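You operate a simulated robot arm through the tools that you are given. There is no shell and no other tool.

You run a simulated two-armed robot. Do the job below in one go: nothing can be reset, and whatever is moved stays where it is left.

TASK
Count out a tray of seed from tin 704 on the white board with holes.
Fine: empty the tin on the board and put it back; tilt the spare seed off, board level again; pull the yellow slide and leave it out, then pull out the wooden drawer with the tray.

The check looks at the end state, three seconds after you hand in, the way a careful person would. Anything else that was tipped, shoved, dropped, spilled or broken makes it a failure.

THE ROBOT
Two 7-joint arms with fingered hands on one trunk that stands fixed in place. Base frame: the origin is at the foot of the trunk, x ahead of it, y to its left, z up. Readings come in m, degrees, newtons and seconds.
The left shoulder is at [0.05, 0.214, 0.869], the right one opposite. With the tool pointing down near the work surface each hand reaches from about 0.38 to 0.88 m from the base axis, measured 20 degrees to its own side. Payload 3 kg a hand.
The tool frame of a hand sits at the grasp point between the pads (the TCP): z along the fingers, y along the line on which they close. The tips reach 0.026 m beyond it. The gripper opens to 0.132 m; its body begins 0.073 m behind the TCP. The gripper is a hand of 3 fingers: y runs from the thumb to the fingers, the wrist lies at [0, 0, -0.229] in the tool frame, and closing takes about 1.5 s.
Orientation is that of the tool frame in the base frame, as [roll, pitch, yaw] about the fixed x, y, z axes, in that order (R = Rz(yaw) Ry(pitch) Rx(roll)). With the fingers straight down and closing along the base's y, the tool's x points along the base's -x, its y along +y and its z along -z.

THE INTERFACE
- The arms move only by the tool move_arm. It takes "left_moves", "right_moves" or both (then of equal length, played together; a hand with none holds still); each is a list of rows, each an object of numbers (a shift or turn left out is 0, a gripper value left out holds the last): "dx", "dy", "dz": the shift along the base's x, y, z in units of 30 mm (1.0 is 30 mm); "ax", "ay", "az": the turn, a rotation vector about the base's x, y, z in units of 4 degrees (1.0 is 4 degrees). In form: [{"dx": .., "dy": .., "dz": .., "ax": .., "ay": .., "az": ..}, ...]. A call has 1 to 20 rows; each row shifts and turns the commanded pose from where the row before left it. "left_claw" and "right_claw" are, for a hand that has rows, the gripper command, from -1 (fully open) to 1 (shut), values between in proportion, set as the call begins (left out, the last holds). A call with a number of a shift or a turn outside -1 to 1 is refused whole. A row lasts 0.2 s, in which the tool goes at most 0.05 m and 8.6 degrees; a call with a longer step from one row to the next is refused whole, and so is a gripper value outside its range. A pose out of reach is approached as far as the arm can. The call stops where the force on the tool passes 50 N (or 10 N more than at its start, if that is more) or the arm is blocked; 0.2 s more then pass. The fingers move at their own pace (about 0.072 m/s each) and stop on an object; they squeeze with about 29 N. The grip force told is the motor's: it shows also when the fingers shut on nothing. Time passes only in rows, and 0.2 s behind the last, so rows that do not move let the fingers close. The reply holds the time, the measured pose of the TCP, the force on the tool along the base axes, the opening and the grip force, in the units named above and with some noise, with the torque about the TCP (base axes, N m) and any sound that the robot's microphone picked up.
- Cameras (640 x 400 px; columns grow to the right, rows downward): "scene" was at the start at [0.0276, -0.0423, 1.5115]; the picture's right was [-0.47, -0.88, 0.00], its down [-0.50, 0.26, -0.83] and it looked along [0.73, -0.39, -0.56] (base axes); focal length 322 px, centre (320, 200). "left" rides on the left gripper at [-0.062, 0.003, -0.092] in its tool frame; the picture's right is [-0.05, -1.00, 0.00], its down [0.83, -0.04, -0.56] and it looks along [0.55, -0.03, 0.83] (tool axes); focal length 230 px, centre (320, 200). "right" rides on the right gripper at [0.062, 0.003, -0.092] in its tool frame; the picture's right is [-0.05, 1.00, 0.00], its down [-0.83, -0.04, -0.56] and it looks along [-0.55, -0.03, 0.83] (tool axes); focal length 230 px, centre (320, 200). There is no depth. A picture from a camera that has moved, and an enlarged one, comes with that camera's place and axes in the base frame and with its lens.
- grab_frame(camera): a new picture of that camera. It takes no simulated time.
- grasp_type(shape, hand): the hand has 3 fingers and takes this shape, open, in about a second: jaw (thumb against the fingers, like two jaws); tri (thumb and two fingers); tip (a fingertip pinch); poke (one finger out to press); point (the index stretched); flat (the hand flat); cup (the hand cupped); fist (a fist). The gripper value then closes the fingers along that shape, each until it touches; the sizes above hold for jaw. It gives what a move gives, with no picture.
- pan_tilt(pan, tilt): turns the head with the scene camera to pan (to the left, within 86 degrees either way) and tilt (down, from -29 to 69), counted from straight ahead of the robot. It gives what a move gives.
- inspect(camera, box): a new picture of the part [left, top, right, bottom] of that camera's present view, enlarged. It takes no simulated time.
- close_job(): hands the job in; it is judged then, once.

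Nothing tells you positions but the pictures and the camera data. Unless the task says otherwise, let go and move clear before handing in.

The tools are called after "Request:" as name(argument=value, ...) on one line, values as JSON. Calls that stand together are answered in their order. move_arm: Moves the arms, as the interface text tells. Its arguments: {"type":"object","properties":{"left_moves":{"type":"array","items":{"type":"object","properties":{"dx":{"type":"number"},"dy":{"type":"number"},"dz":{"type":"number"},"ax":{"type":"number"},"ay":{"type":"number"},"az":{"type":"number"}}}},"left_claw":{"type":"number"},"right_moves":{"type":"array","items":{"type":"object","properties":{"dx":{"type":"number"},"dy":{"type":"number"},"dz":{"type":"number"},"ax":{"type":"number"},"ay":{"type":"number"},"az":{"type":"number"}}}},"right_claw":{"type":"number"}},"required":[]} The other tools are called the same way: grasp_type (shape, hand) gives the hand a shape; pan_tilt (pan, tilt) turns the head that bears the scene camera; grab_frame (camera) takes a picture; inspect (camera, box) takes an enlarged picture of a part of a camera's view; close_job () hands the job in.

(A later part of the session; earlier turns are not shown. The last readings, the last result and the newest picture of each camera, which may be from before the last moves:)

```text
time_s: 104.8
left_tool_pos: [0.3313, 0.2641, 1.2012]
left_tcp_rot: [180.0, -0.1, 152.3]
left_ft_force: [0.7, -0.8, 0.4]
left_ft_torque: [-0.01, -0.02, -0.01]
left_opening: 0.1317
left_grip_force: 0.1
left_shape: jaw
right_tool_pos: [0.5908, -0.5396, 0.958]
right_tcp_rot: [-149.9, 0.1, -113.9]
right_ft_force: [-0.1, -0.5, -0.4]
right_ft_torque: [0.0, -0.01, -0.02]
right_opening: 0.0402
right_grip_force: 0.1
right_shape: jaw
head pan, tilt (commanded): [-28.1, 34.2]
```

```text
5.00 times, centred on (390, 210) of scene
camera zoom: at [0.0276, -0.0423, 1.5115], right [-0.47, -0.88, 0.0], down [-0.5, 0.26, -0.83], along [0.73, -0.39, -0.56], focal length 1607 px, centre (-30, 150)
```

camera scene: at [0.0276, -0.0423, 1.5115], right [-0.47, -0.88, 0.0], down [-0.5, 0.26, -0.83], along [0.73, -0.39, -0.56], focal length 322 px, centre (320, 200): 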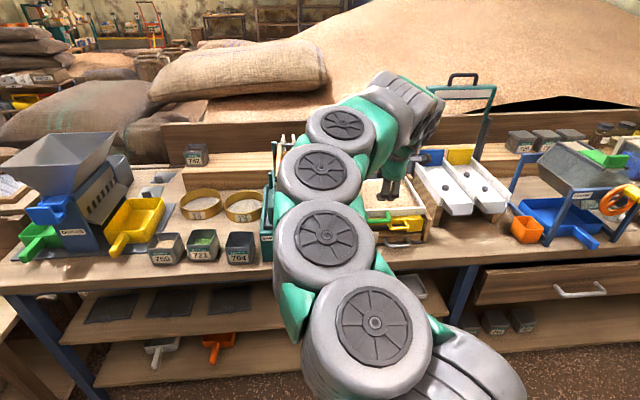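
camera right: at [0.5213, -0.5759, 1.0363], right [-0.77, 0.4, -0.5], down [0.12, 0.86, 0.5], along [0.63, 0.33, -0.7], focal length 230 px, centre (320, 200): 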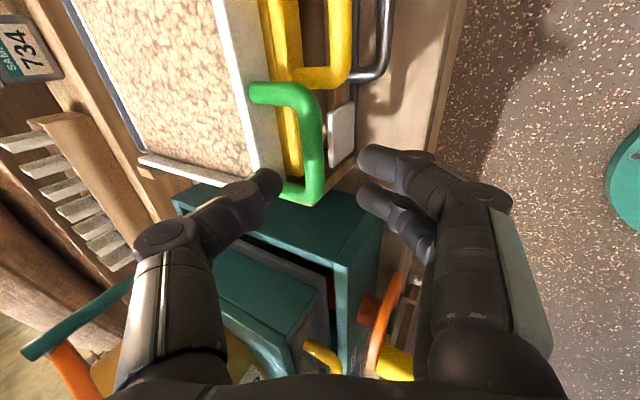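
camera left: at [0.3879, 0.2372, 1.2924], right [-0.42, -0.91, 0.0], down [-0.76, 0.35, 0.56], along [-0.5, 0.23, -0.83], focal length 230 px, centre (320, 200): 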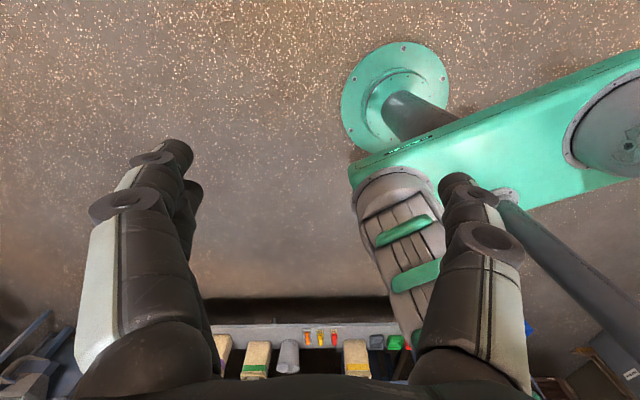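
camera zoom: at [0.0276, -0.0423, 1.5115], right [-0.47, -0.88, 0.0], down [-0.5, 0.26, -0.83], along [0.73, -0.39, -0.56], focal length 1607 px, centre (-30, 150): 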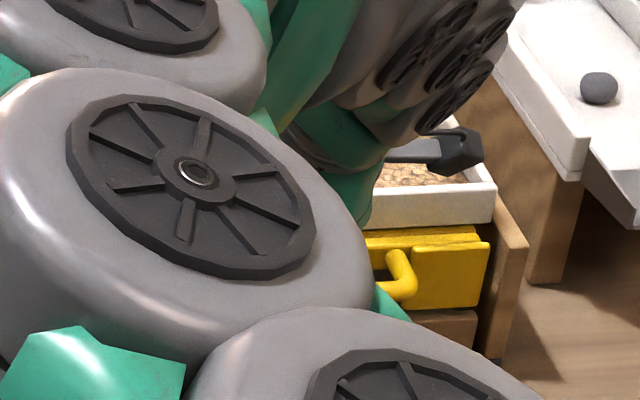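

Request:
move_arm(right_moves=[{"dx": 0.17, "dy": -0.07, "dz": -0.3}, {"dx": 0.17, "dy": -0.07, "dz": -0.3}, {"dx": 0.17, "dy": -0.07, "dz": -0.3}, {}])

Request:
grab_frame(camera="right")

Request:
inspect(camera="right", box=[220, 50, 440, 230])

```text
time_s: 105.8
left_tool_pos: [0.3317, 0.2629, 1.2009]
left_tcp_rot: [-180.0, 0.0, 152.4]
left_ft_force: [-0.3, 0.5, -0.1]
left_ft_torque: [0.0, 0.01, 0.02]
left_opening: 0.1319
left_grip_force: 0.0
left_shape: jaw
right_tool_pos: [0.607, -0.5455, 0.931]
right_tcp_rot: [-149.9, 0.1, -113.9]
right_ft_force: [-0.3, 1.0, 0.8]
right_ft_torque: [0.05, 0.0, -0.01]
right_opening: 0.0401
right_grip_force: 0.2
right_shape: jaw
head pan, tilt (commanded): [-28.1, 34.2]
```

```text
taken
camera right: at [0.5373, -0.5828, 1.0094], right [-0.77, 0.4, -0.5], down [0.12, 0.86, 0.5], along [0.63, 0.33, -0.7], focal length 230 px, centre (320, 200)
```

right: 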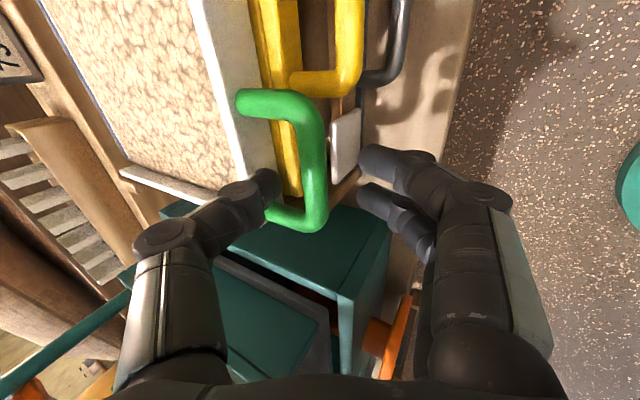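

```text
2.22 times, centred on (330, 140) of right
camera zoom: at [0.5373, -0.5828, 1.0094], right [-0.77, 0.4, -0.5], down [0.12, 0.86, 0.5], along [0.63, 0.33, -0.7], focal length 511 px, centre (298, 333)
```

zoom: 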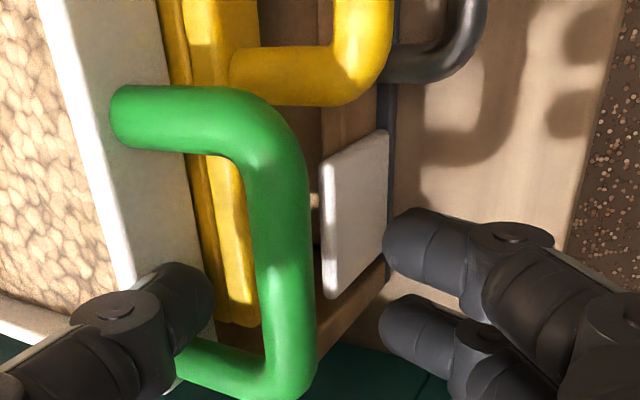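

Request:
move_arm(right_moves=[{"dx": 0.11, "dy": -0.06, "dz": -0.22}, {"dx": 0.11, "dy": -0.06, "dz": -0.22}, {}])

Request:
grab_frame(camera="right")

Request:
inspect(camera="right", box=[220, 80, 440, 260])

```text
time_s: 106.6
left_tool_pos: [0.333, 0.2633, 1.2007]
left_tcp_rot: [-180.0, 0.0, 152.3]
left_ft_force: [-0.2, 0.2, 1.5]
left_ft_torque: [-0.01, 0.02, 0.0]
left_opening: 0.1319
left_grip_force: 0.0
left_shape: jaw
right_tool_pos: [0.6133, -0.5484, 0.9179]
right_tcp_rot: [-150.0, 0.1, -113.9]
right_ft_force: [-0.5, 0.6, -1.1]
right_ft_torque: [-0.03, 0.01, 0.01]
right_opening: 0.0403
right_grip_force: 0.0
right_shape: jaw
head pan, tilt (commanded): [-28.1, 34.2]
```

```text
taken
camera right: at [0.5437, -0.5855, 0.9964], right [-0.77, 0.4, -0.5], down [0.12, 0.86, 0.5], along [0.63, 0.33, -0.7], focal length 230 px, centre (320, 200)
```

right: 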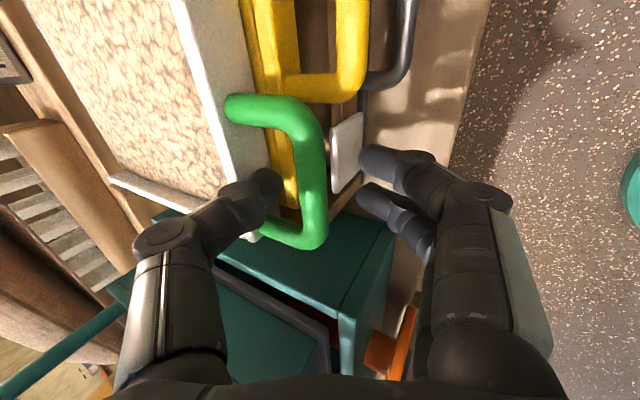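

```text
2.22 times, centred on (330, 170) of right
camera zoom: at [0.5437, -0.5855, 0.9964], right [-0.77, 0.4, -0.5], down [0.12, 0.86, 0.5], along [0.63, 0.33, -0.7], focal length 511 px, centre (298, 267)
```

zoom: 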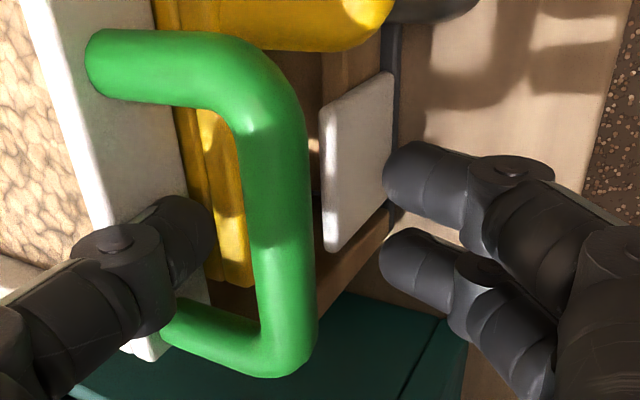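

The green bar lies between thumb (wall side) and fingers. Closing on it.

Request:
move_arm(right_claw=1, right_moves=[{}, {}, {}, {}, {}, {}])

Request:
grab_frame(camera="right")

Request:
inspect(camera="right", box=[220, 80, 440, 260])

```text
time_s: 108.0
left_tool_pos: [0.3324, 0.2631, 1.2014]
left_tcp_rot: [-180.0, -0.1, 152.2]
left_ft_force: [0.5, 0.8, -0.2]
left_ft_torque: [-0.04, 0.0, -0.02]
left_opening: 0.1319
left_grip_force: 0.1
left_shape: jaw
right_tool_pos: [0.6141, -0.548, 0.9184]
right_tcp_rot: [-149.9, 0.1, -113.9]
right_ft_force: [10.5, -5.9, -2.5]
right_ft_torque: [0.01, 0.02, 0.01]
right_opening: 0.0001
right_grip_force: 29.2
right_shape: jaw
head pan, tilt (commanded): [-28.1, 34.2]
```

```text
taken
camera right: at [0.5439, -0.5855, 0.9965], right [-0.77, 0.4, -0.5], down [0.12, 0.86, 0.5], along [0.63, 0.33, -0.7], focal length 230 px, centre (320, 200)
```

right: 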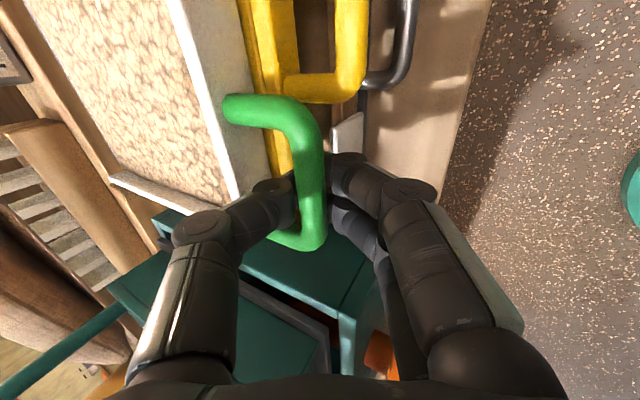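

```text
2.22 times, centred on (330, 170) of right
camera zoom: at [0.5439, -0.5855, 0.9965], right [-0.77, 0.4, -0.5], down [0.12, 0.86, 0.5], along [0.63, 0.33, -0.7], focal length 511 px, centre (298, 267)
```

zoom: 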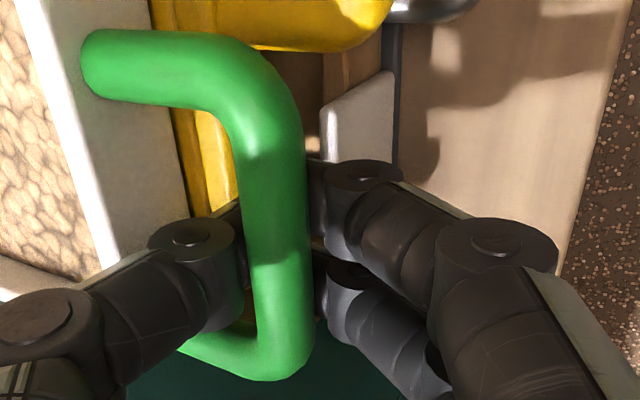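

The fingers closed below the bar, caging it like a hook, which suits lifting. I'll start raising the board gently and watch the force.

Request:
move_arm(right_moves=[{"dz": 0.15}, {"dz": 0.15, "dx": 0.01}, {"dz": 0.2, "dx": 0.02, "dy": -0.01}, {"dz": 0.2, "dx": 0.02, "dy": -0.01}, {}])

Request:
grab_frame(camera="right")

Request:
grab_frame(camera="scene")

```text
time_s: 109.2
left_tool_pos: [0.3321, 0.2632, 1.2016]
left_tcp_rot: [180.0, 0.0, 152.3]
left_ft_force: [-0.8, -0.3, -0.2]
left_ft_torque: [0.03, -0.02, 0.01]
left_opening: 0.132
left_grip_force: 0.1
left_shape: jaw
right_tool_pos: [0.6153, -0.5492, 0.9403]
right_tcp_rot: [-149.9, 0.1, -113.9]
right_ft_force: [15.3, -2.3, -5.1]
right_ft_torque: [0.05, 0.03, 0.06]
right_opening: 0.0
right_grip_force: 28.9
right_shape: jaw
head pan, tilt (commanded): [-28.1, 34.2]
```

```text
taken
camera right: at [0.5456, -0.5866, 1.018], right [-0.77, 0.4, -0.5], down [0.12, 0.86, 0.5], along [0.63, 0.33, -0.7], focal length 230 px, centre (320, 200)
```

right: 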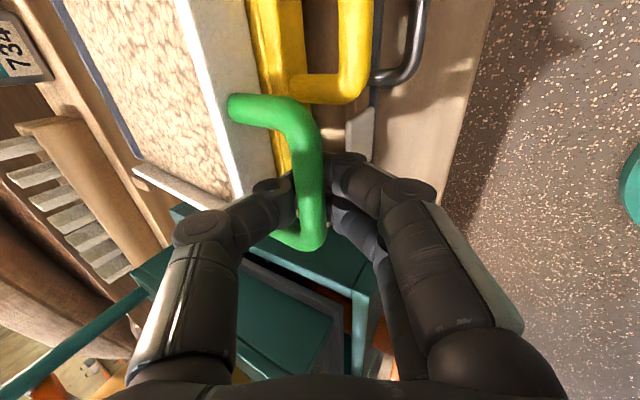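

```text
taken
camera scene: at [0.028, -0.0424, 1.5115], right [-0.47, -0.88, 0.0], down [-0.5, 0.26, -0.83], along [0.73, -0.39, -0.56], focal length 322 px, centre (320, 200)
```

scene: 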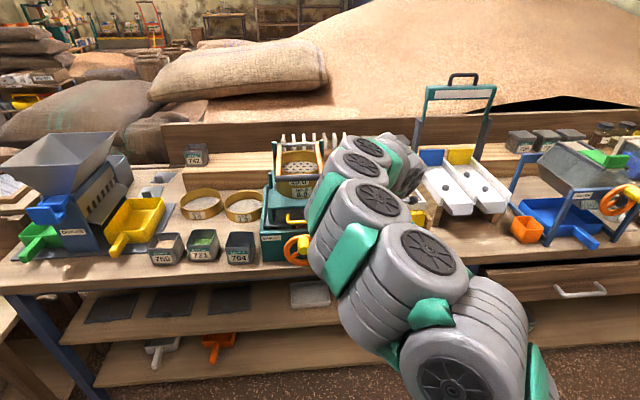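

The board lifts with the hand. I'll continue along the arc, turning the hand with the board, and check.

Request:
move_arm(right_moves=[{"dx": 0.1066, "dy": -0.0474, "dz": 0.34, "ax": 0.254, "ay": 0.571}, {"dx": 0.0594, "dy": -0.0264, "dz": 0.265, "ax": 0.2034, "ay": 0.4568}, {"dx": 0.0594, "dy": -0.0264, "dz": 0.265, "ax": 0.2034, "ay": 0.4568}, {"dx": 0.0746, "dy": -0.0332, "dz": 0.262, "ax": 0.2034, "ay": 0.4568}, {"dx": 0.0746, "dy": -0.0332, "dz": 0.262, "ax": 0.2034, "ay": 0.4568}, {}])

Request:
grab_frame(camera="right")

Request:
grab_frame(camera="scene")

```text
time_s: 110.6
left_tool_pos: [0.3331, 0.263, 1.201]
left_tcp_rot: [-180.0, 0.0, 152.3]
left_ft_force: [-0.3, 0.4, -0.8]
left_ft_torque: [0.0, -0.01, 0.0]
left_opening: 0.1319
left_grip_force: 0.1
left_shape: jaw
right_tool_pos: [0.6257, -0.5538, 0.9821]
right_tcp_rot: [-160.4, 0.2, -114.0]
right_ft_force: [7.6, 0.4, -4.6]
right_ft_torque: [0.0, 0.04, 0.04]
right_opening: 0.0
right_grip_force: 29.1
right_shape: jaw
head pan, tilt (commanded): [-28.1, 34.2]
```

```text
taken
camera right: at [0.5699, -0.5975, 1.0667], right [-0.84, 0.43, -0.33], down [0.2, 0.82, 0.54], along [0.5, 0.38, -0.77], focal length 230 px, centre (320, 200)
```

right: 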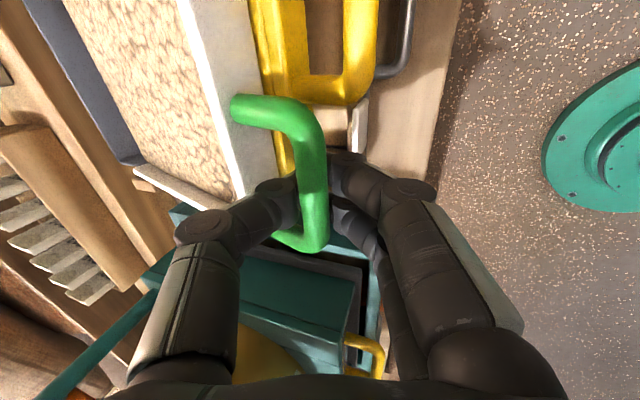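

```text
taken
camera scene: at [0.0279, -0.0424, 1.5115], right [-0.47, -0.88, 0.0], down [-0.5, 0.26, -0.83], along [0.73, -0.39, -0.56], focal length 322 px, centre (320, 200)
```

scene: 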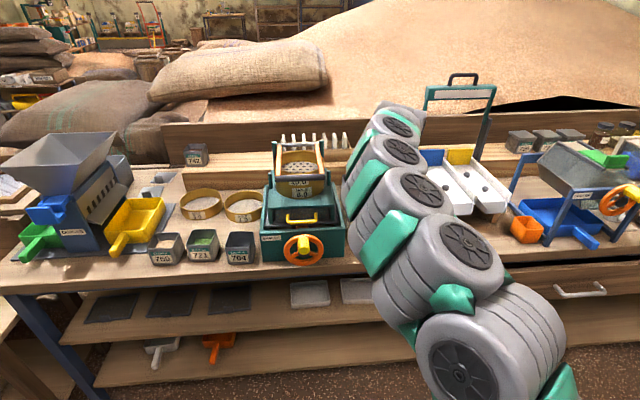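

Request:
move_arm(right_moves=[{"dx": 0.0929, "dy": -0.0413, "dz": 0.255, "ax": 0.2034, "ay": 0.4568}, {"dx": 0.0929, "dy": -0.0413, "dz": 0.255, "ax": 0.2034, "ay": 0.4568}, {"dx": 0.1081, "dy": -0.0481, "dz": 0.2467, "ax": 0.2034, "ay": 0.4568}, {"dx": 0.1081, "dy": -0.0481, "dz": 0.2467, "ax": 0.2034, "ay": 0.4568}, {"dx": 0.1233, "dy": -0.0549, "dz": 0.2367, "ax": 0.2034, "ay": 0.4568}, {"dx": 0.1233, "dy": -0.0549, "dz": 0.2367, "ax": 0.2034, "ay": 0.4568}, {}])

Request:
grab_frame(camera="right")

Request:
inspect(camera="scene", box=[320, 100, 460, 260])

```text
time_s: 112.2
left_tool_pos: [0.3312, 0.2626, 1.2007]
left_tcp_rot: [-180.0, 0.0, 152.3]
left_ft_force: [0.8, 0.0, -0.5]
left_ft_torque: [0.03, 0.01, 0.01]
left_opening: 0.1319
left_grip_force: 0.0
left_shape: jaw
right_tool_pos: [0.6457, -0.5629, 1.0251]
right_tcp_rot: [-172.4, 0.2, -113.9]
right_ft_force: [5.0, -0.8, -5.2]
right_ft_torque: [0.0, 0.01, 0.02]
right_opening: 0.0
right_grip_force: 28.7
right_shape: jaw
head pan, tilt (commanded): [-28.1, 34.2]
```

```text
taken
camera right: at [0.6069, -0.6135, 1.1162], right [-0.88, 0.45, -0.13], down [0.31, 0.77, 0.56], along [0.35, 0.45, -0.82], focal length 230 px, centre (320, 200)
```

right: 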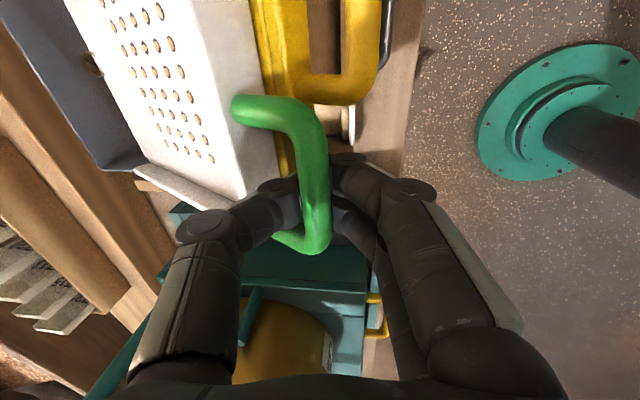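

```text
2.50 times, centred on (390, 180) of scene
camera zoom: at [0.0278, -0.0424, 1.5115], right [-0.47, -0.88, 0.0], down [-0.5, 0.26, -0.83], along [0.73, -0.39, -0.56], focal length 804 px, centre (145, 250)
```

zoom: 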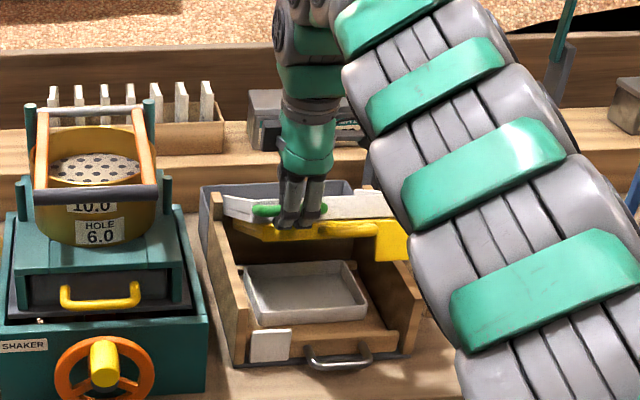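

The spare seed has run off the back: the board is white again with a seed in each hole. Let me check for leftovers.

Request:
inspect(camera="right", box=[60, 0, 280, 220])

Request:
inspect(camera="scene", box=[345, 160, 425, 220])

```text
1.82 times, centred on (170, 110) of right
camera zoom: at [0.6069, -0.6135, 1.1162], right [-0.88, 0.45, -0.13], down [0.31, 0.77, 0.56], along [0.35, 0.45, -0.82], focal length 418 px, centre (593, 364)
```

zoom: 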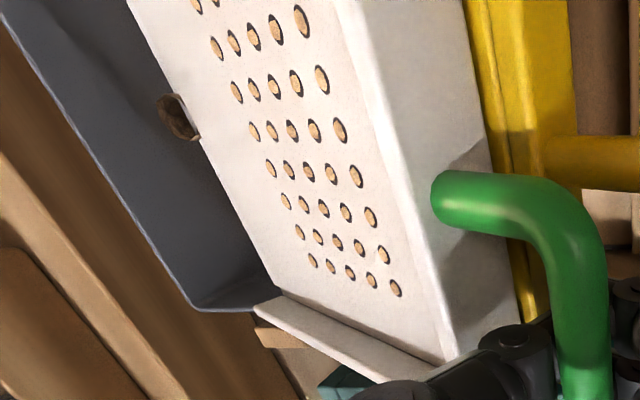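

```text
6.67 times, centred on (385, 190) of scene
camera zoom: at [0.0278, -0.0424, 1.5115], right [-0.47, -0.88, 0.0], down [-0.5, 0.26, -0.83], along [0.73, -0.39, -0.56], focal length 2143 px, centre (-113, 267)
```

zoom: 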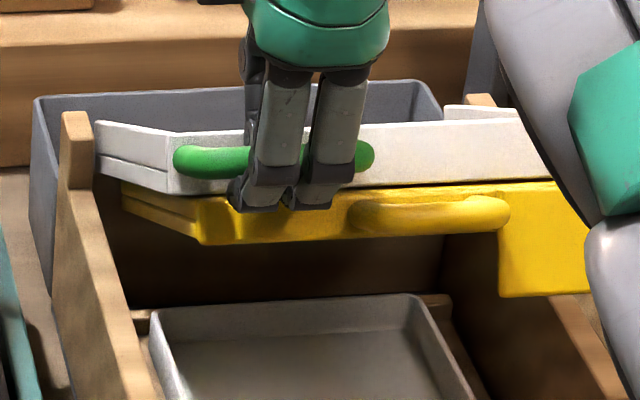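

Request:
move_arm(right_moves=[{}, {}, {}, {}, {}, {}])

Request:
inspect(camera="right", box=[60, 0, 280, 220])

```text
time_s: 113.6
left_tool_pos: [0.3319, 0.2624, 1.2004]
left_tcp_rot: [-179.9, 0.1, 152.2]
left_ft_force: [-0.2, 0.0, 0.3]
left_ft_torque: [0.03, 0.0, 0.02]
left_opening: 0.132
left_grip_force: 0.1
left_shape: jaw
right_tool_pos: [0.6456, -0.5622, 1.0261]
right_tcp_rot: [-172.4, 0.2, -114.0]
right_ft_force: [6.3, -1.2, -4.6]
right_ft_torque: [0.03, -0.01, 0.04]
right_opening: 0.0
right_grip_force: 29.0
right_shape: jaw
head pan, tilt (commanded): [-28.1, 34.2]
```

```text
1.82 times, centred on (170, 110) of right
camera zoom: at [0.6067, -0.6135, 1.1161], right [-0.88, 0.45, -0.13], down [0.31, 0.77, 0.56], along [0.35, 0.45, -0.82], focal length 418 px, centre (593, 364)
```

zoom: 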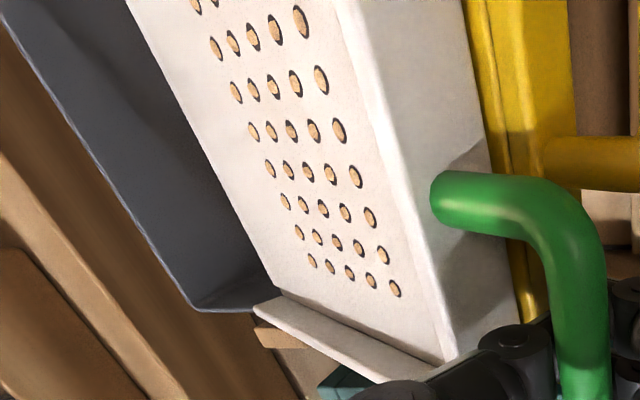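

All spare seed has dropped into the bin behind. I'll lower the board along the same arc until it rests level again.

Request:
move_arm(right_moves=[{"dx": -0.1233, "dy": 0.0549, "dz": -0.2367, "ax": -0.2034, "ay": -0.4568}, {"dx": -0.1233, "dy": 0.0549, "dz": -0.2367, "ax": -0.2034, "ay": -0.4568}, {"dx": -0.1081, "dy": 0.0481, "dz": -0.2467, "ax": -0.2034, "ay": -0.4568}, {"dx": -0.1081, "dy": 0.0481, "dz": -0.2467, "ax": -0.2034, "ay": -0.4568}, {"dx": -0.0929, "dy": 0.0413, "dz": -0.255, "ax": -0.2034, "ay": -0.4568}, {"dx": -0.0929, "dy": 0.0413, "dz": -0.255, "ax": -0.2034, "ay": -0.4568}, {"dx": -0.0746, "dy": 0.0332, "dz": -0.262, "ax": -0.2034, "ay": -0.4568}, {"dx": -0.0746, "dy": 0.0332, "dz": -0.262, "ax": -0.2034, "ay": -0.4568}, {"dx": -0.0594, "dy": 0.0264, "dz": -0.265, "ax": -0.2034, "ay": -0.4568}, {"dx": -0.0594, "dy": 0.0264, "dz": -0.265, "ax": -0.2034, "ay": -0.4568}, {"dx": -0.0533, "dy": 0.0237, "dz": -0.17, "ax": -0.127, "ay": -0.2855}, {"dx": -0.0533, "dy": 0.0237, "dz": -0.17, "ax": -0.127, "ay": -0.2855}, {}])

Request:
move_arm(right_moves=[{"dx": -0.01, "dy": 0.005, "dz": -0.1}, {"dx": -0.01, "dy": 0.005, "dz": -0.1}, {"dx": -0.01, "dy": 0.005, "dz": -0.1}, {"dx": -0.01, "dy": 0.005, "dz": -0.1}, {"dz": -0.1}, {"dz": -0.1}, {"dz": -0.1}, {}])

Request:
grab_frame(camera="right")

Request:
inspect(camera="scene", box=[330, 150, 450, 250])

```text
time_s: 116.4
left_tool_pos: [0.3327, 0.2636, 1.2008]
left_tcp_rot: [-179.9, 0.0, 152.3]
left_ft_force: [-0.5, 0.2, 0.1]
left_ft_torque: [-0.01, -0.02, -0.05]
left_opening: 0.132
left_grip_force: 0.0
left_shape: jaw
right_tool_pos: [0.6155, -0.5486, 0.9393]
right_tcp_rot: [-149.9, 0.1, -113.9]
right_ft_force: [22.6, -11.4, -5.0]
right_ft_torque: [0.06, 0.07, -0.02]
right_opening: 0.0
right_grip_force: 29.0
right_shape: jaw
head pan, tilt (commanded): [-28.1, 34.2]
```

```text
time_s: 118.2
left_tool_pos: [0.3324, 0.2619, 1.2009]
left_tcp_rot: [180.0, 0.0, 152.3]
left_ft_force: [-1.0, -0.1, -0.5]
left_ft_torque: [-0.03, 0.0, -0.01]
left_opening: 0.1318
left_grip_force: 0.0
left_shape: jaw
right_tool_pos: [0.615, -0.5492, 0.9173]
right_tcp_rot: [-150.0, 0.1, -113.8]
right_ft_force: [15.4, -4.3, -2.8]
right_ft_torque: [0.0, 0.0, 0.03]
right_opening: 0.0001
right_grip_force: 28.8
right_shape: jaw
head pan, tilt (commanded): [-28.1, 34.2]
```

```text
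taken
camera right: at [0.5445, -0.5864, 0.9958], right [-0.77, 0.4, -0.5], down [0.12, 0.86, 0.5], along [0.63, 0.33, -0.7], focal length 230 px, centre (320, 200)
```

right: 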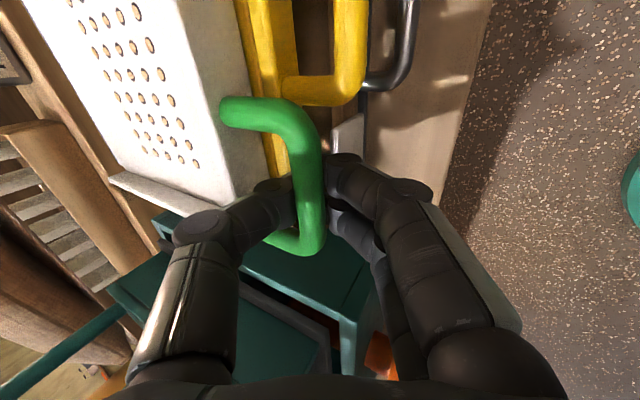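

```text
4.00 times, centred on (390, 200) of scene
camera zoom: at [0.0279, -0.0424, 1.5115], right [-0.47, -0.88, 0.0], down [-0.5, 0.26, -0.83], along [0.73, -0.39, -0.56], focal length 1286 px, centre (40, 200)
```

zoom: 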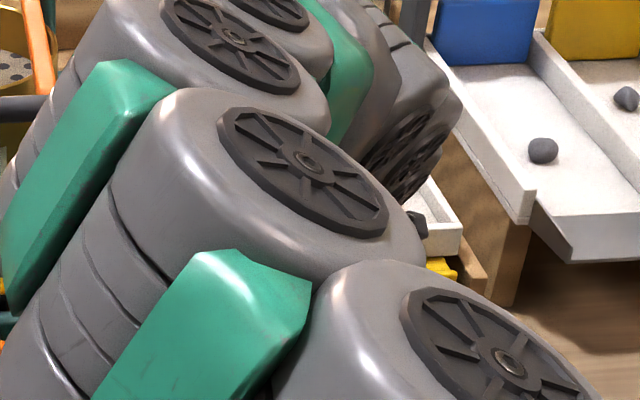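

Request:
move_arm(right_moves=[{"dz": -0.07}, {"dz": -0.07}, {}])

Request:
grab_frame(camera="right")

```text
time_s: 119.0
left_tool_pos: [0.3315, 0.2635, 1.2003]
left_tcp_rot: [-179.9, 0.0, 152.3]
left_ft_force: [0.2, 0.2, 1.1]
left_ft_torque: [0.02, 0.0, 0.0]
left_opening: 0.1321
left_grip_force: 0.1
left_shape: jaw
right_tool_pos: [0.6139, -0.5486, 0.914]
right_tcp_rot: [-149.9, 0.1, -113.9]
right_ft_force: [13.5, -2.3, 0.9]
right_ft_torque: [-0.02, -0.01, 0.05]
right_opening: 0.0001
right_grip_force: 29.5
right_shape: jaw
head pan, tilt (commanded): [-28.1, 34.2]
```

```text
taken
camera right: at [0.5444, -0.5866, 0.9918], right [-0.77, 0.4, -0.5], down [0.12, 0.86, 0.5], along [0.63, 0.33, -0.7], focal length 230 px, centre (320, 200)
```

right: 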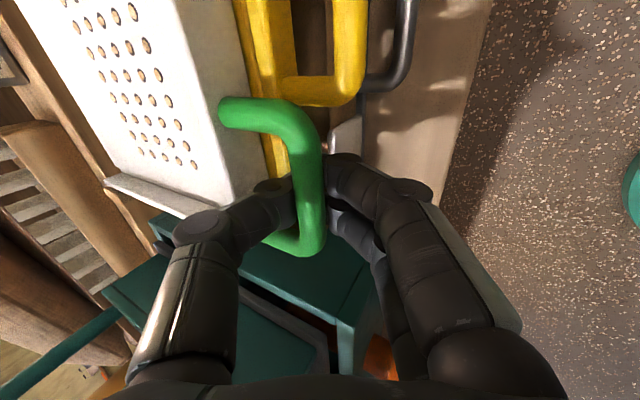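

The board's weight is off the hand, so it rests level. Opening the fingers and backing out along the approach line.

Request:
move_arm(right_claw=0.36, right_moves=[{}, {}, {}, {}, {}])

Request:
move_arm(right_moves=[{"dx": -0.115, "dy": 0.051, "dz": 0.216}, {"dx": -0.23, "dy": 0.102, "dz": 0.432}, {"dx": -0.23, "dy": 0.102, "dz": 0.432}, {"dx": -0.23, "dy": 0.102, "dz": 0.432}, {"dx": -0.23, "dy": 0.102, "dz": 0.432}, {"dx": -0.23, "dy": 0.102, "dz": 0.432}, {"dx": -0.23, "dy": 0.102, "dz": 0.432}, {"dx": -0.23, "dy": 0.102, "dz": 0.432}, {}])

Request:
grab_frame(camera="right")

Request:
grab_frame(camera="scene")

```text
time_s: 120.2
left_tool_pos: [0.3315, 0.2636, 1.201]
left_tcp_rot: [-180.0, 0.1, 152.3]
left_ft_force: [-0.2, 0.0, 1.0]
left_ft_torque: [0.02, 0.02, 0.04]
left_opening: 0.1317
left_grip_force: 0.1
left_shape: jaw
right_tool_pos: [0.6134, -0.5502, 0.9138]
right_tcp_rot: [-150.0, 0.1, -113.9]
right_ft_force: [-1.7, 0.2, -0.5]
right_ft_torque: [0.02, -0.02, -0.01]
right_opening: 0.0409
right_grip_force: 0.1
right_shape: jaw
head pan, tilt (commanded): [-28.1, 34.2]
```

```text
time_s: 122.2
left_tool_pos: [0.3322, 0.2636, 1.1992]
left_tcp_rot: [-180.0, 0.0, 152.3]
left_ft_force: [-0.1, 0.2, -0.1]
left_ft_torque: [0.02, 0.01, 0.0]
left_opening: 0.1319
left_grip_force: 0.1
left_shape: jaw
right_tool_pos: [0.562, -0.5256, 1.0105]
right_tcp_rot: [-150.1, 0.2, -113.9]
right_ft_force: [-0.3, 0.3, 0.1]
right_ft_torque: [-0.02, 0.0, 0.0]
right_opening: 0.0419
right_grip_force: 0.0
right_shape: jaw
head pan, tilt (commanded): [-28.1, 34.2]
```

```text
taken
camera right: at [0.493, -0.5627, 1.0891], right [-0.77, 0.4, -0.5], down [0.12, 0.86, 0.5], along [0.63, 0.33, -0.7], focal length 230 px, centre (320, 200)
```

right: 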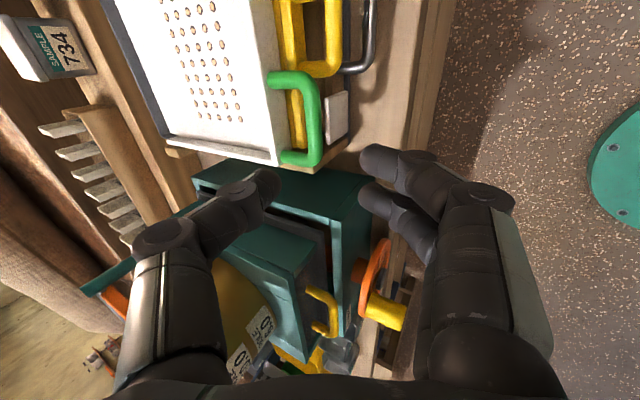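

```text
taken
camera scene: at [0.0277, -0.0423, 1.5115], right [-0.47, -0.88, 0.0], down [-0.5, 0.26, -0.83], along [0.73, -0.39, -0.56], focal length 322 px, centre (320, 200)
```

scene: 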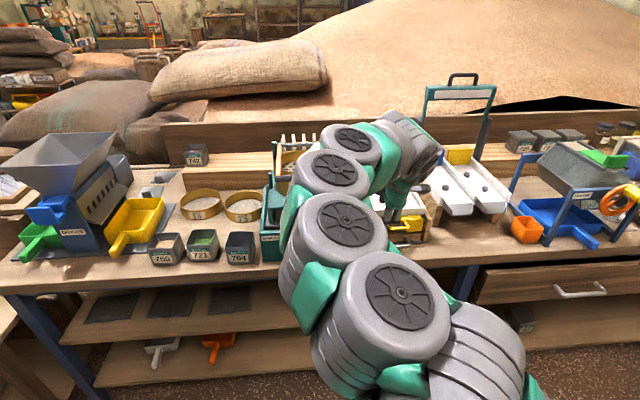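

The handle is free. Now the yellow slide: I'll measure its handle from this view.

Request:
inspect(camera="right", box=[250, 0, 400, 120])

Request:
inspect(camera="scene", box=[370, 180, 450, 250])

```text
3.33 times, centred on (325, 60) of right
camera zoom: at [0.493, -0.5627, 1.0891], right [-0.77, 0.4, -0.5], down [0.12, 0.86, 0.5], along [0.63, 0.33, -0.7], focal length 767 px, centre (303, 667)
```

zoom: 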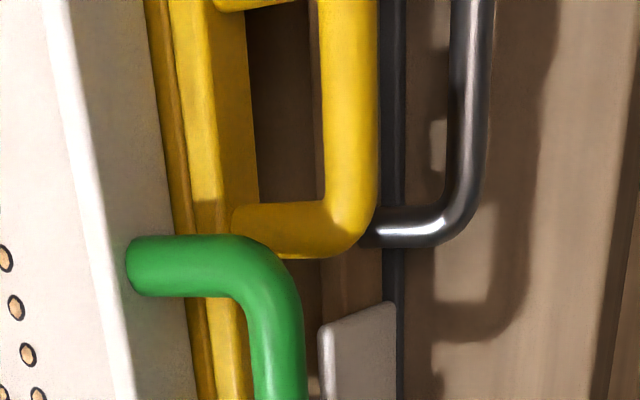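

```text
5.71 times, centred on (410, 215) of scene
camera zoom: at [0.0277, -0.0423, 1.5115], right [-0.47, -0.88, 0.0], down [-0.5, 0.26, -0.83], along [0.73, -0.39, -0.56], focal length 1837 px, centre (-194, 114)
```

zoom: 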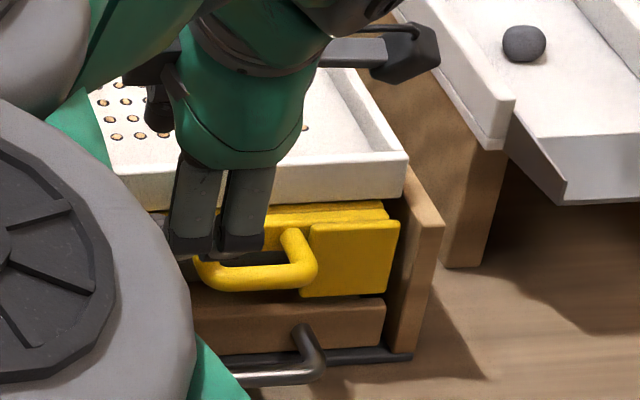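

Request:
move_arm(right_moves=[{"dx": -0.3, "dy": -0.537, "dz": -0.22}, {"dx": -0.3, "dy": -0.537, "dz": -0.22}, {"dx": -0.3, "dy": -0.537, "dz": -0.22}, {"dx": -0.3, "dy": -0.537, "dz": -0.22}, {"dx": 0.23, "dy": -0.102, "dz": -0.432}, {"dx": 0.23, "dy": -0.102, "dz": -0.432}, {"dx": 0.23, "dy": -0.102, "dz": -0.432}, {"dx": 0.23, "dy": -0.102, "dz": -0.432}, {}])

Request:
grab_frame(camera="right")

Request:
inspect(camera="scene", box=[340, 170, 450, 250])

```text
time_s: 124.2
left_tool_pos: [0.3318, 0.2626, 1.2015]
left_tcp_rot: [180.0, 0.0, 152.2]
left_ft_force: [0.1, -0.1, -0.5]
left_ft_torque: [0.01, 0.02, 0.02]
left_opening: 0.1318
left_grip_force: 0.1
left_shape: jaw
right_tool_pos: [0.553, -0.6023, 0.9326]
right_tcp_rot: [-150.0, 0.1, -113.9]
right_ft_force: [0.4, -0.2, -0.9]
right_ft_torque: [-0.01, -0.03, 0.01]
right_opening: 0.0417
right_grip_force: 0.1
right_shape: jaw
head pan, tilt (commanded): [-28.1, 34.2]
```

```text
taken
camera right: at [0.4839, -0.6402, 1.011], right [-0.77, 0.4, -0.5], down [0.12, 0.86, 0.5], along [0.63, 0.33, -0.7], focal length 230 px, centre (320, 200)
```

right: 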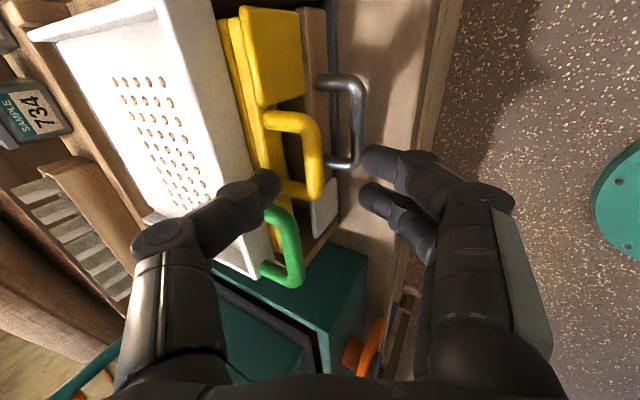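

```text
5.00 times, centred on (395, 210) of scene
camera zoom: at [0.0276, -0.0423, 1.5115], right [-0.47, -0.88, 0.0], down [-0.5, 0.26, -0.83], along [0.73, -0.39, -0.56], focal length 1607 px, centre (-55, 150)
```

zoom: 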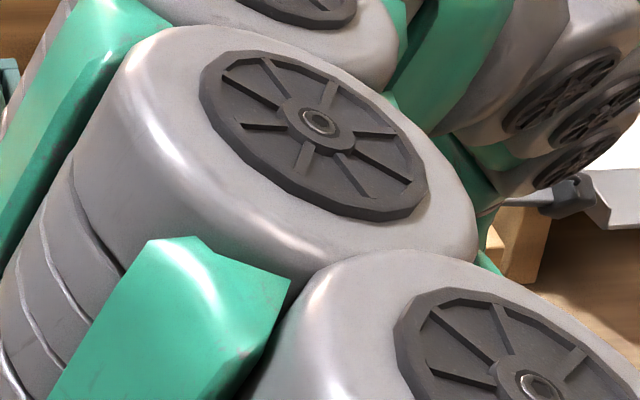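

Request:
move_arm(right_moves=[{"dx": 0.2, "dy": -0.088, "dz": -0.375}, {"dx": 0.2, "dy": -0.088, "dz": -0.375}, {"dx": 0.2, "dy": -0.088, "dz": -0.375}, {}])

Request:
grab_frame(camera="right")

Request:
inspect(camera="right", box=[220, 70, 440, 250])

```text
time_s: 125.2
left_tool_pos: [0.3316, 0.2633, 1.2018]
left_tcp_rot: [180.0, 0.0, 152.1]
left_ft_force: [0.8, 0.1, 0.5]
left_ft_torque: [-0.03, 0.02, -0.01]
left_opening: 0.132
left_grip_force: 0.1
left_shape: jaw
right_tool_pos: [0.5714, -0.6108, 0.8992]
right_tcp_rot: [-149.9, 0.1, -113.9]
right_ft_force: [-0.8, 0.2, 0.1]
right_ft_torque: [0.02, -0.01, 0.04]
right_opening: 0.0415
right_grip_force: 0.0
right_shape: jaw
head pan, tilt (commanded): [-28.1, 34.2]
```

```text
taken
camera right: at [0.5021, -0.6475, 0.9778], right [-0.77, 0.4, -0.5], down [0.12, 0.86, 0.5], along [0.63, 0.33, -0.7], focal length 230 px, centre (320, 200)
```

right: 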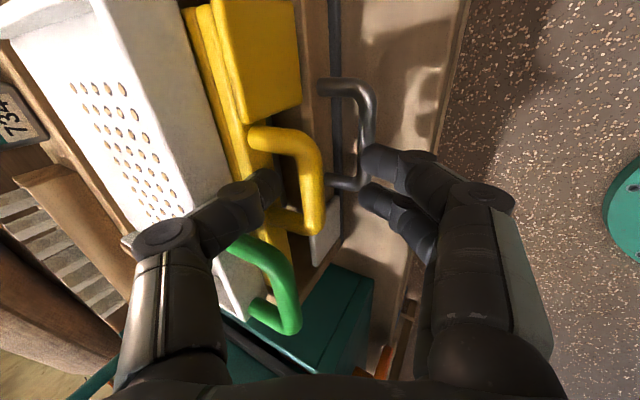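

```text
2.22 times, centred on (330, 160) of right
camera zoom: at [0.5021, -0.6475, 0.9778], right [-0.77, 0.4, -0.5], down [0.12, 0.86, 0.5], along [0.63, 0.33, -0.7], focal length 511 px, centre (298, 289)
```

zoom: 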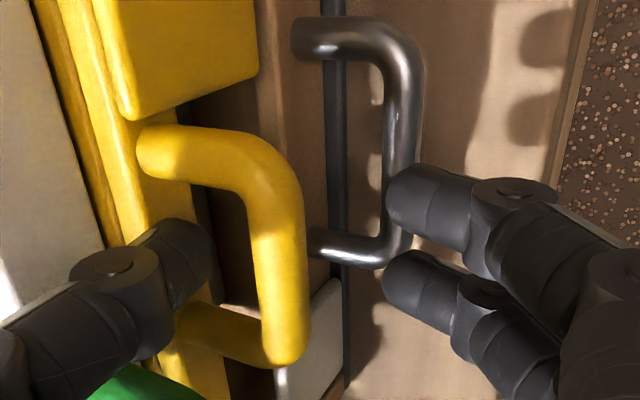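

Request:
move_arm(right_moves=[{"dx": 0.16, "dy": -0.062, "dz": -0.31}, {"dx": 0.16, "dy": -0.062, "dz": -0.31}, {}])

Request:
inspect(camera="right", box=[220, 90, 440, 270])

```text
time_s: 126.0
left_tool_pos: [0.3314, 0.2628, 1.2004]
left_tcp_rot: [180.0, 0.0, 152.4]
left_ft_force: [0.0, 0.2, 0.5]
left_ft_torque: [0.0, 0.01, -0.01]
left_opening: 0.1319
left_grip_force: 0.0
left_shape: jaw
right_tool_pos: [0.5801, -0.6146, 0.88]
right_tcp_rot: [-150.1, 0.0, -114.0]
right_ft_force: [-19.1, 6.2, 6.3]
right_ft_torque: [-0.2, -0.62, -0.03]
right_opening: 0.0371
right_grip_force: 0.1
right_shape: jaw
head pan, tilt (commanded): [-28.1, 34.2]
```

```text
2.22 times, centred on (330, 180) of right
camera zoom: at [0.5106, -0.6518, 0.959], right [-0.77, 0.4, -0.5], down [0.12, 0.86, 0.5], along [0.63, 0.33, -0.7], focal length 511 px, centre (298, 244)
```

zoom: 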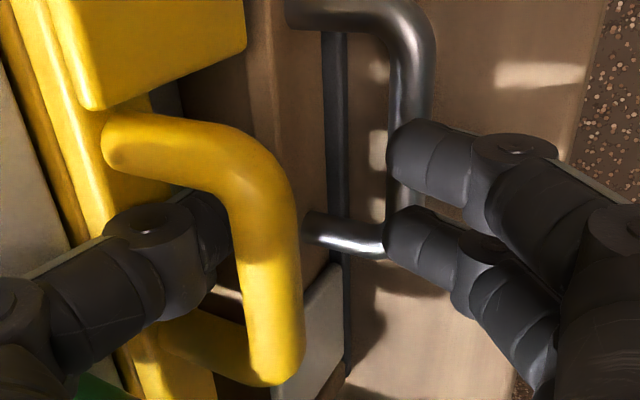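

The thumb just touches the slide face; closing will draw it away. I'll ease back 3 mm and close around the yellow bar.

Request:
move_arm(right_claw=1, right_moves=[{"dx": -0.09, "dy": 0.04}, {}, {}, {}, {}, {}])

Request:
inspect(camera="right", box=[220, 90, 440, 270])

```text
time_s: 127.4
left_tool_pos: [0.3312, 0.2632, 1.2013]
left_tcp_rot: [180.0, 0.0, 152.3]
left_ft_force: [0.9, -0.7, 0.7]
left_ft_torque: [0.01, -0.04, -0.03]
left_opening: 0.1318
left_grip_force: 0.0
left_shape: jaw
right_tool_pos: [0.5781, -0.6129, 0.8807]
right_tcp_rot: [-149.9, 0.1, -113.9]
right_ft_force: [0.8, -0.1, 0.2]
right_ft_torque: [-0.01, 0.02, -0.03]
right_opening: 0.0003
right_grip_force: 29.0
right_shape: jaw
head pan, tilt (commanded): [-28.1, 34.2]
```

```text
2.22 times, centred on (330, 180) of right
camera zoom: at [0.5088, -0.6505, 0.9591], right [-0.77, 0.4, -0.5], down [0.12, 0.86, 0.5], along [0.63, 0.33, -0.7], focal length 511 px, centre (298, 244)
```

zoom: 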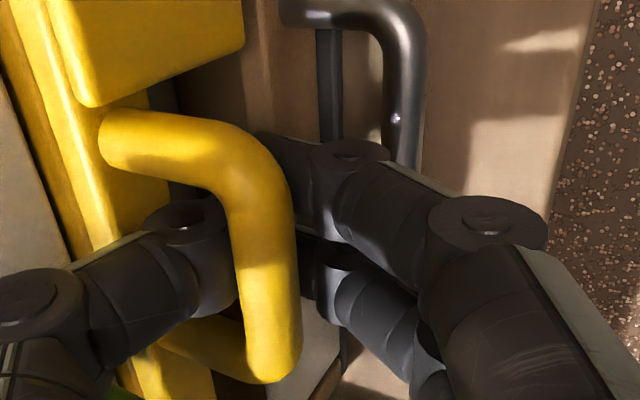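

Caged. Pulling the slide straight toward the robot, a little at first.

Request:
move_arm(right_moves=[{"dx": -0.25, "dy": 0.111}, {"dx": -0.3, "dy": 0.1336}, {"dx": -0.3, "dy": 0.1336}, {}])

Request:
grab_frame(camera="right")

Request:
inspect(camera="scene", box=[340, 150, 460, 250])

```text
time_s: 128.4
left_tool_pos: [0.3328, 0.2634, 1.2012]
left_tcp_rot: [-180.0, -0.1, 152.4]
left_ft_force: [1.3, -1.2, 0.3]
left_ft_torque: [-0.02, 0.03, 0.02]
left_opening: 0.1319
left_grip_force: 0.0
left_shape: jaw
right_tool_pos: [0.555, -0.6023, 0.8807]
right_tcp_rot: [-149.8, 0.2, -113.9]
right_ft_force: [34.7, -19.5, 1.8]
right_ft_torque: [0.26, 0.39, -0.04]
right_opening: 0.0028
right_grip_force: 28.7
right_shape: jaw
head pan, tilt (commanded): [-28.1, 34.2]
```

```text
taken
camera right: at [0.4847, -0.6386, 0.9587], right [-0.77, 0.4, -0.5], down [0.11, 0.86, 0.5], along [0.63, 0.33, -0.7], focal length 230 px, centre (320, 200)
```

right: 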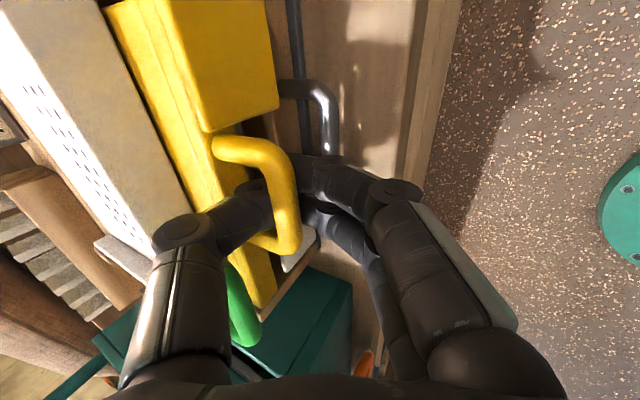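

```text
4.00 times, centred on (400, 200) of scene
camera zoom: at [0.0282, -0.0425, 1.5115], right [-0.47, -0.88, 0.0], down [-0.5, 0.26, -0.83], along [0.73, -0.39, -0.56], focal length 1286 px, centre (0, 200)
```

zoom: 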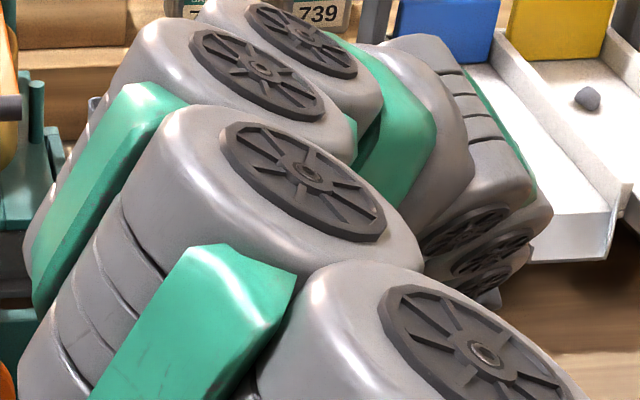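

Request:
inspect(camera="right", box=[60, 0, 340, 280])

```text
1.43 times, centred on (200, 140) of right
camera zoom: at [0.4847, -0.6386, 0.9587], right [-0.77, 0.4, -0.5], down [0.11, 0.86, 0.5], along [0.63, 0.33, -0.7], focal length 329 px, centre (491, 286)
```

zoom: 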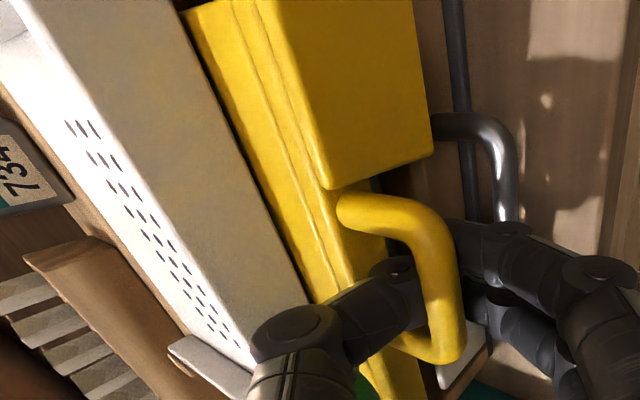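

Request:
move_arm(right_moves=[{"dx": -0.15, "dy": 0.067}, {"dx": -0.15, "dy": 0.067}, {}])

Request:
inspect(camera="right", box=[60, 0, 340, 280])

```text
time_s: 128.8
left_tool_pos: [0.3323, 0.2639, 1.2007]
left_tcp_rot: [179.9, -0.1, 152.3]
left_ft_force: [-0.5, -0.8, 0.3]
left_ft_torque: [-0.03, 0.0, 0.03]
left_opening: 0.1321
left_grip_force: 0.1
left_shape: jaw
right_tool_pos: [0.5516, -0.5994, 0.8833]
right_tcp_rot: [-149.5, 0.2, -113.9]
right_ft_force: [33.6, -19.6, 2.1]
right_ft_torque: [0.25, 0.42, -0.12]
right_opening: 0.0034
right_grip_force: 28.9
right_shape: jaw
head pan, tilt (commanded): [-28.1, 34.2]
stopped in row 2 (right hand): the force on the tool passed its limit at 53 N (the readings are from after the stop); the commanded pose is now the measured one
```

```text
1.43 times, centred on (200, 140) of right
camera zoom: at [0.4819, -0.6373, 0.96], right [-0.76, 0.4, -0.51], down [0.11, 0.86, 0.5], along [0.63, 0.33, -0.7], focal length 329 px, centre (491, 286)
```

zoom: 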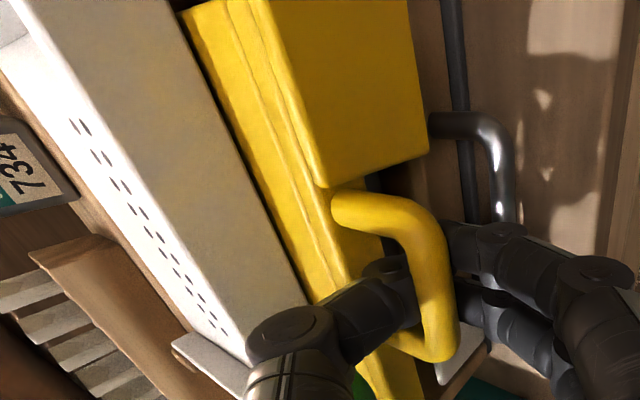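

The slide has reached its stop (about 2 cm out) and the holes look empty. I'll relax the pull, open just enough, and check before backing off so the slide stays out.

Request:
move_arm(right_moves=[{"dx": 0.06, "dy": -0.027}, {}])

Request:
move_arm(right_claw=0.6, right_moves=[{}, {}, {}, {}])

Request:
grab_frame(camera="right")

Request:
inspect(camera="right", box=[180, 90, 400, 270])

```text
time_s: 129.4
left_tool_pos: [0.3316, 0.2637, 1.2005]
left_tcp_rot: [-180.0, 0.0, 152.3]
left_ft_force: [0.3, -0.8, 0.3]
left_ft_torque: [0.01, 0.01, 0.01]
left_opening: 0.132
left_grip_force: 0.1
left_shape: jaw
right_tool_pos: [0.5528, -0.6014, 0.8821]
right_tcp_rot: [-149.7, 0.2, -113.8]
right_ft_force: [31.3, -14.0, 0.9]
right_ft_torque: [0.16, 0.36, 0.04]
right_opening: 0.0031
right_grip_force: 29.4
right_shape: jaw
head pan, tilt (commanded): [-28.1, 34.2]
```

```text
time_s: 130.4
left_tool_pos: [0.332, 0.2635, 1.2001]
left_tcp_rot: [179.9, 0.1, 152.3]
left_ft_force: [-0.1, -0.3, -0.3]
left_ft_torque: [-0.01, -0.03, -0.03]
left_opening: 0.1318
left_grip_force: 0.1
left_shape: jaw
right_tool_pos: [0.5507, -0.6011, 0.8802]
right_tcp_rot: [-149.7, 0.3, -113.9]
right_ft_force: [5.4, -1.5, -0.8]
right_ft_torque: [0.01, 0.12, 0.02]
right_opening: 0.028
right_grip_force: 0.1
right_shape: jaw
head pan, tilt (commanded): [-28.1, 34.2]
```

```text
taken
camera right: at [0.4811, -0.6385, 0.9584], right [-0.77, 0.4, -0.5], down [0.11, 0.86, 0.5], along [0.63, 0.33, -0.7], focal length 230 px, centre (320, 200)
```

right: 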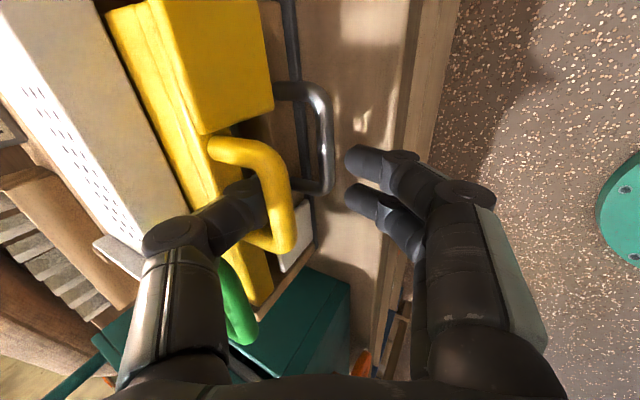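

```text
2.22 times, centred on (290, 180) of right
camera zoom: at [0.4811, -0.6385, 0.9584], right [-0.77, 0.4, -0.5], down [0.11, 0.86, 0.5], along [0.63, 0.33, -0.7], focal length 511 px, centre (387, 244)
```

zoom: 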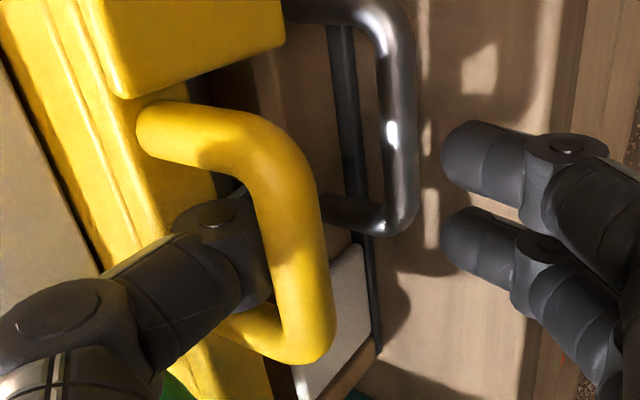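

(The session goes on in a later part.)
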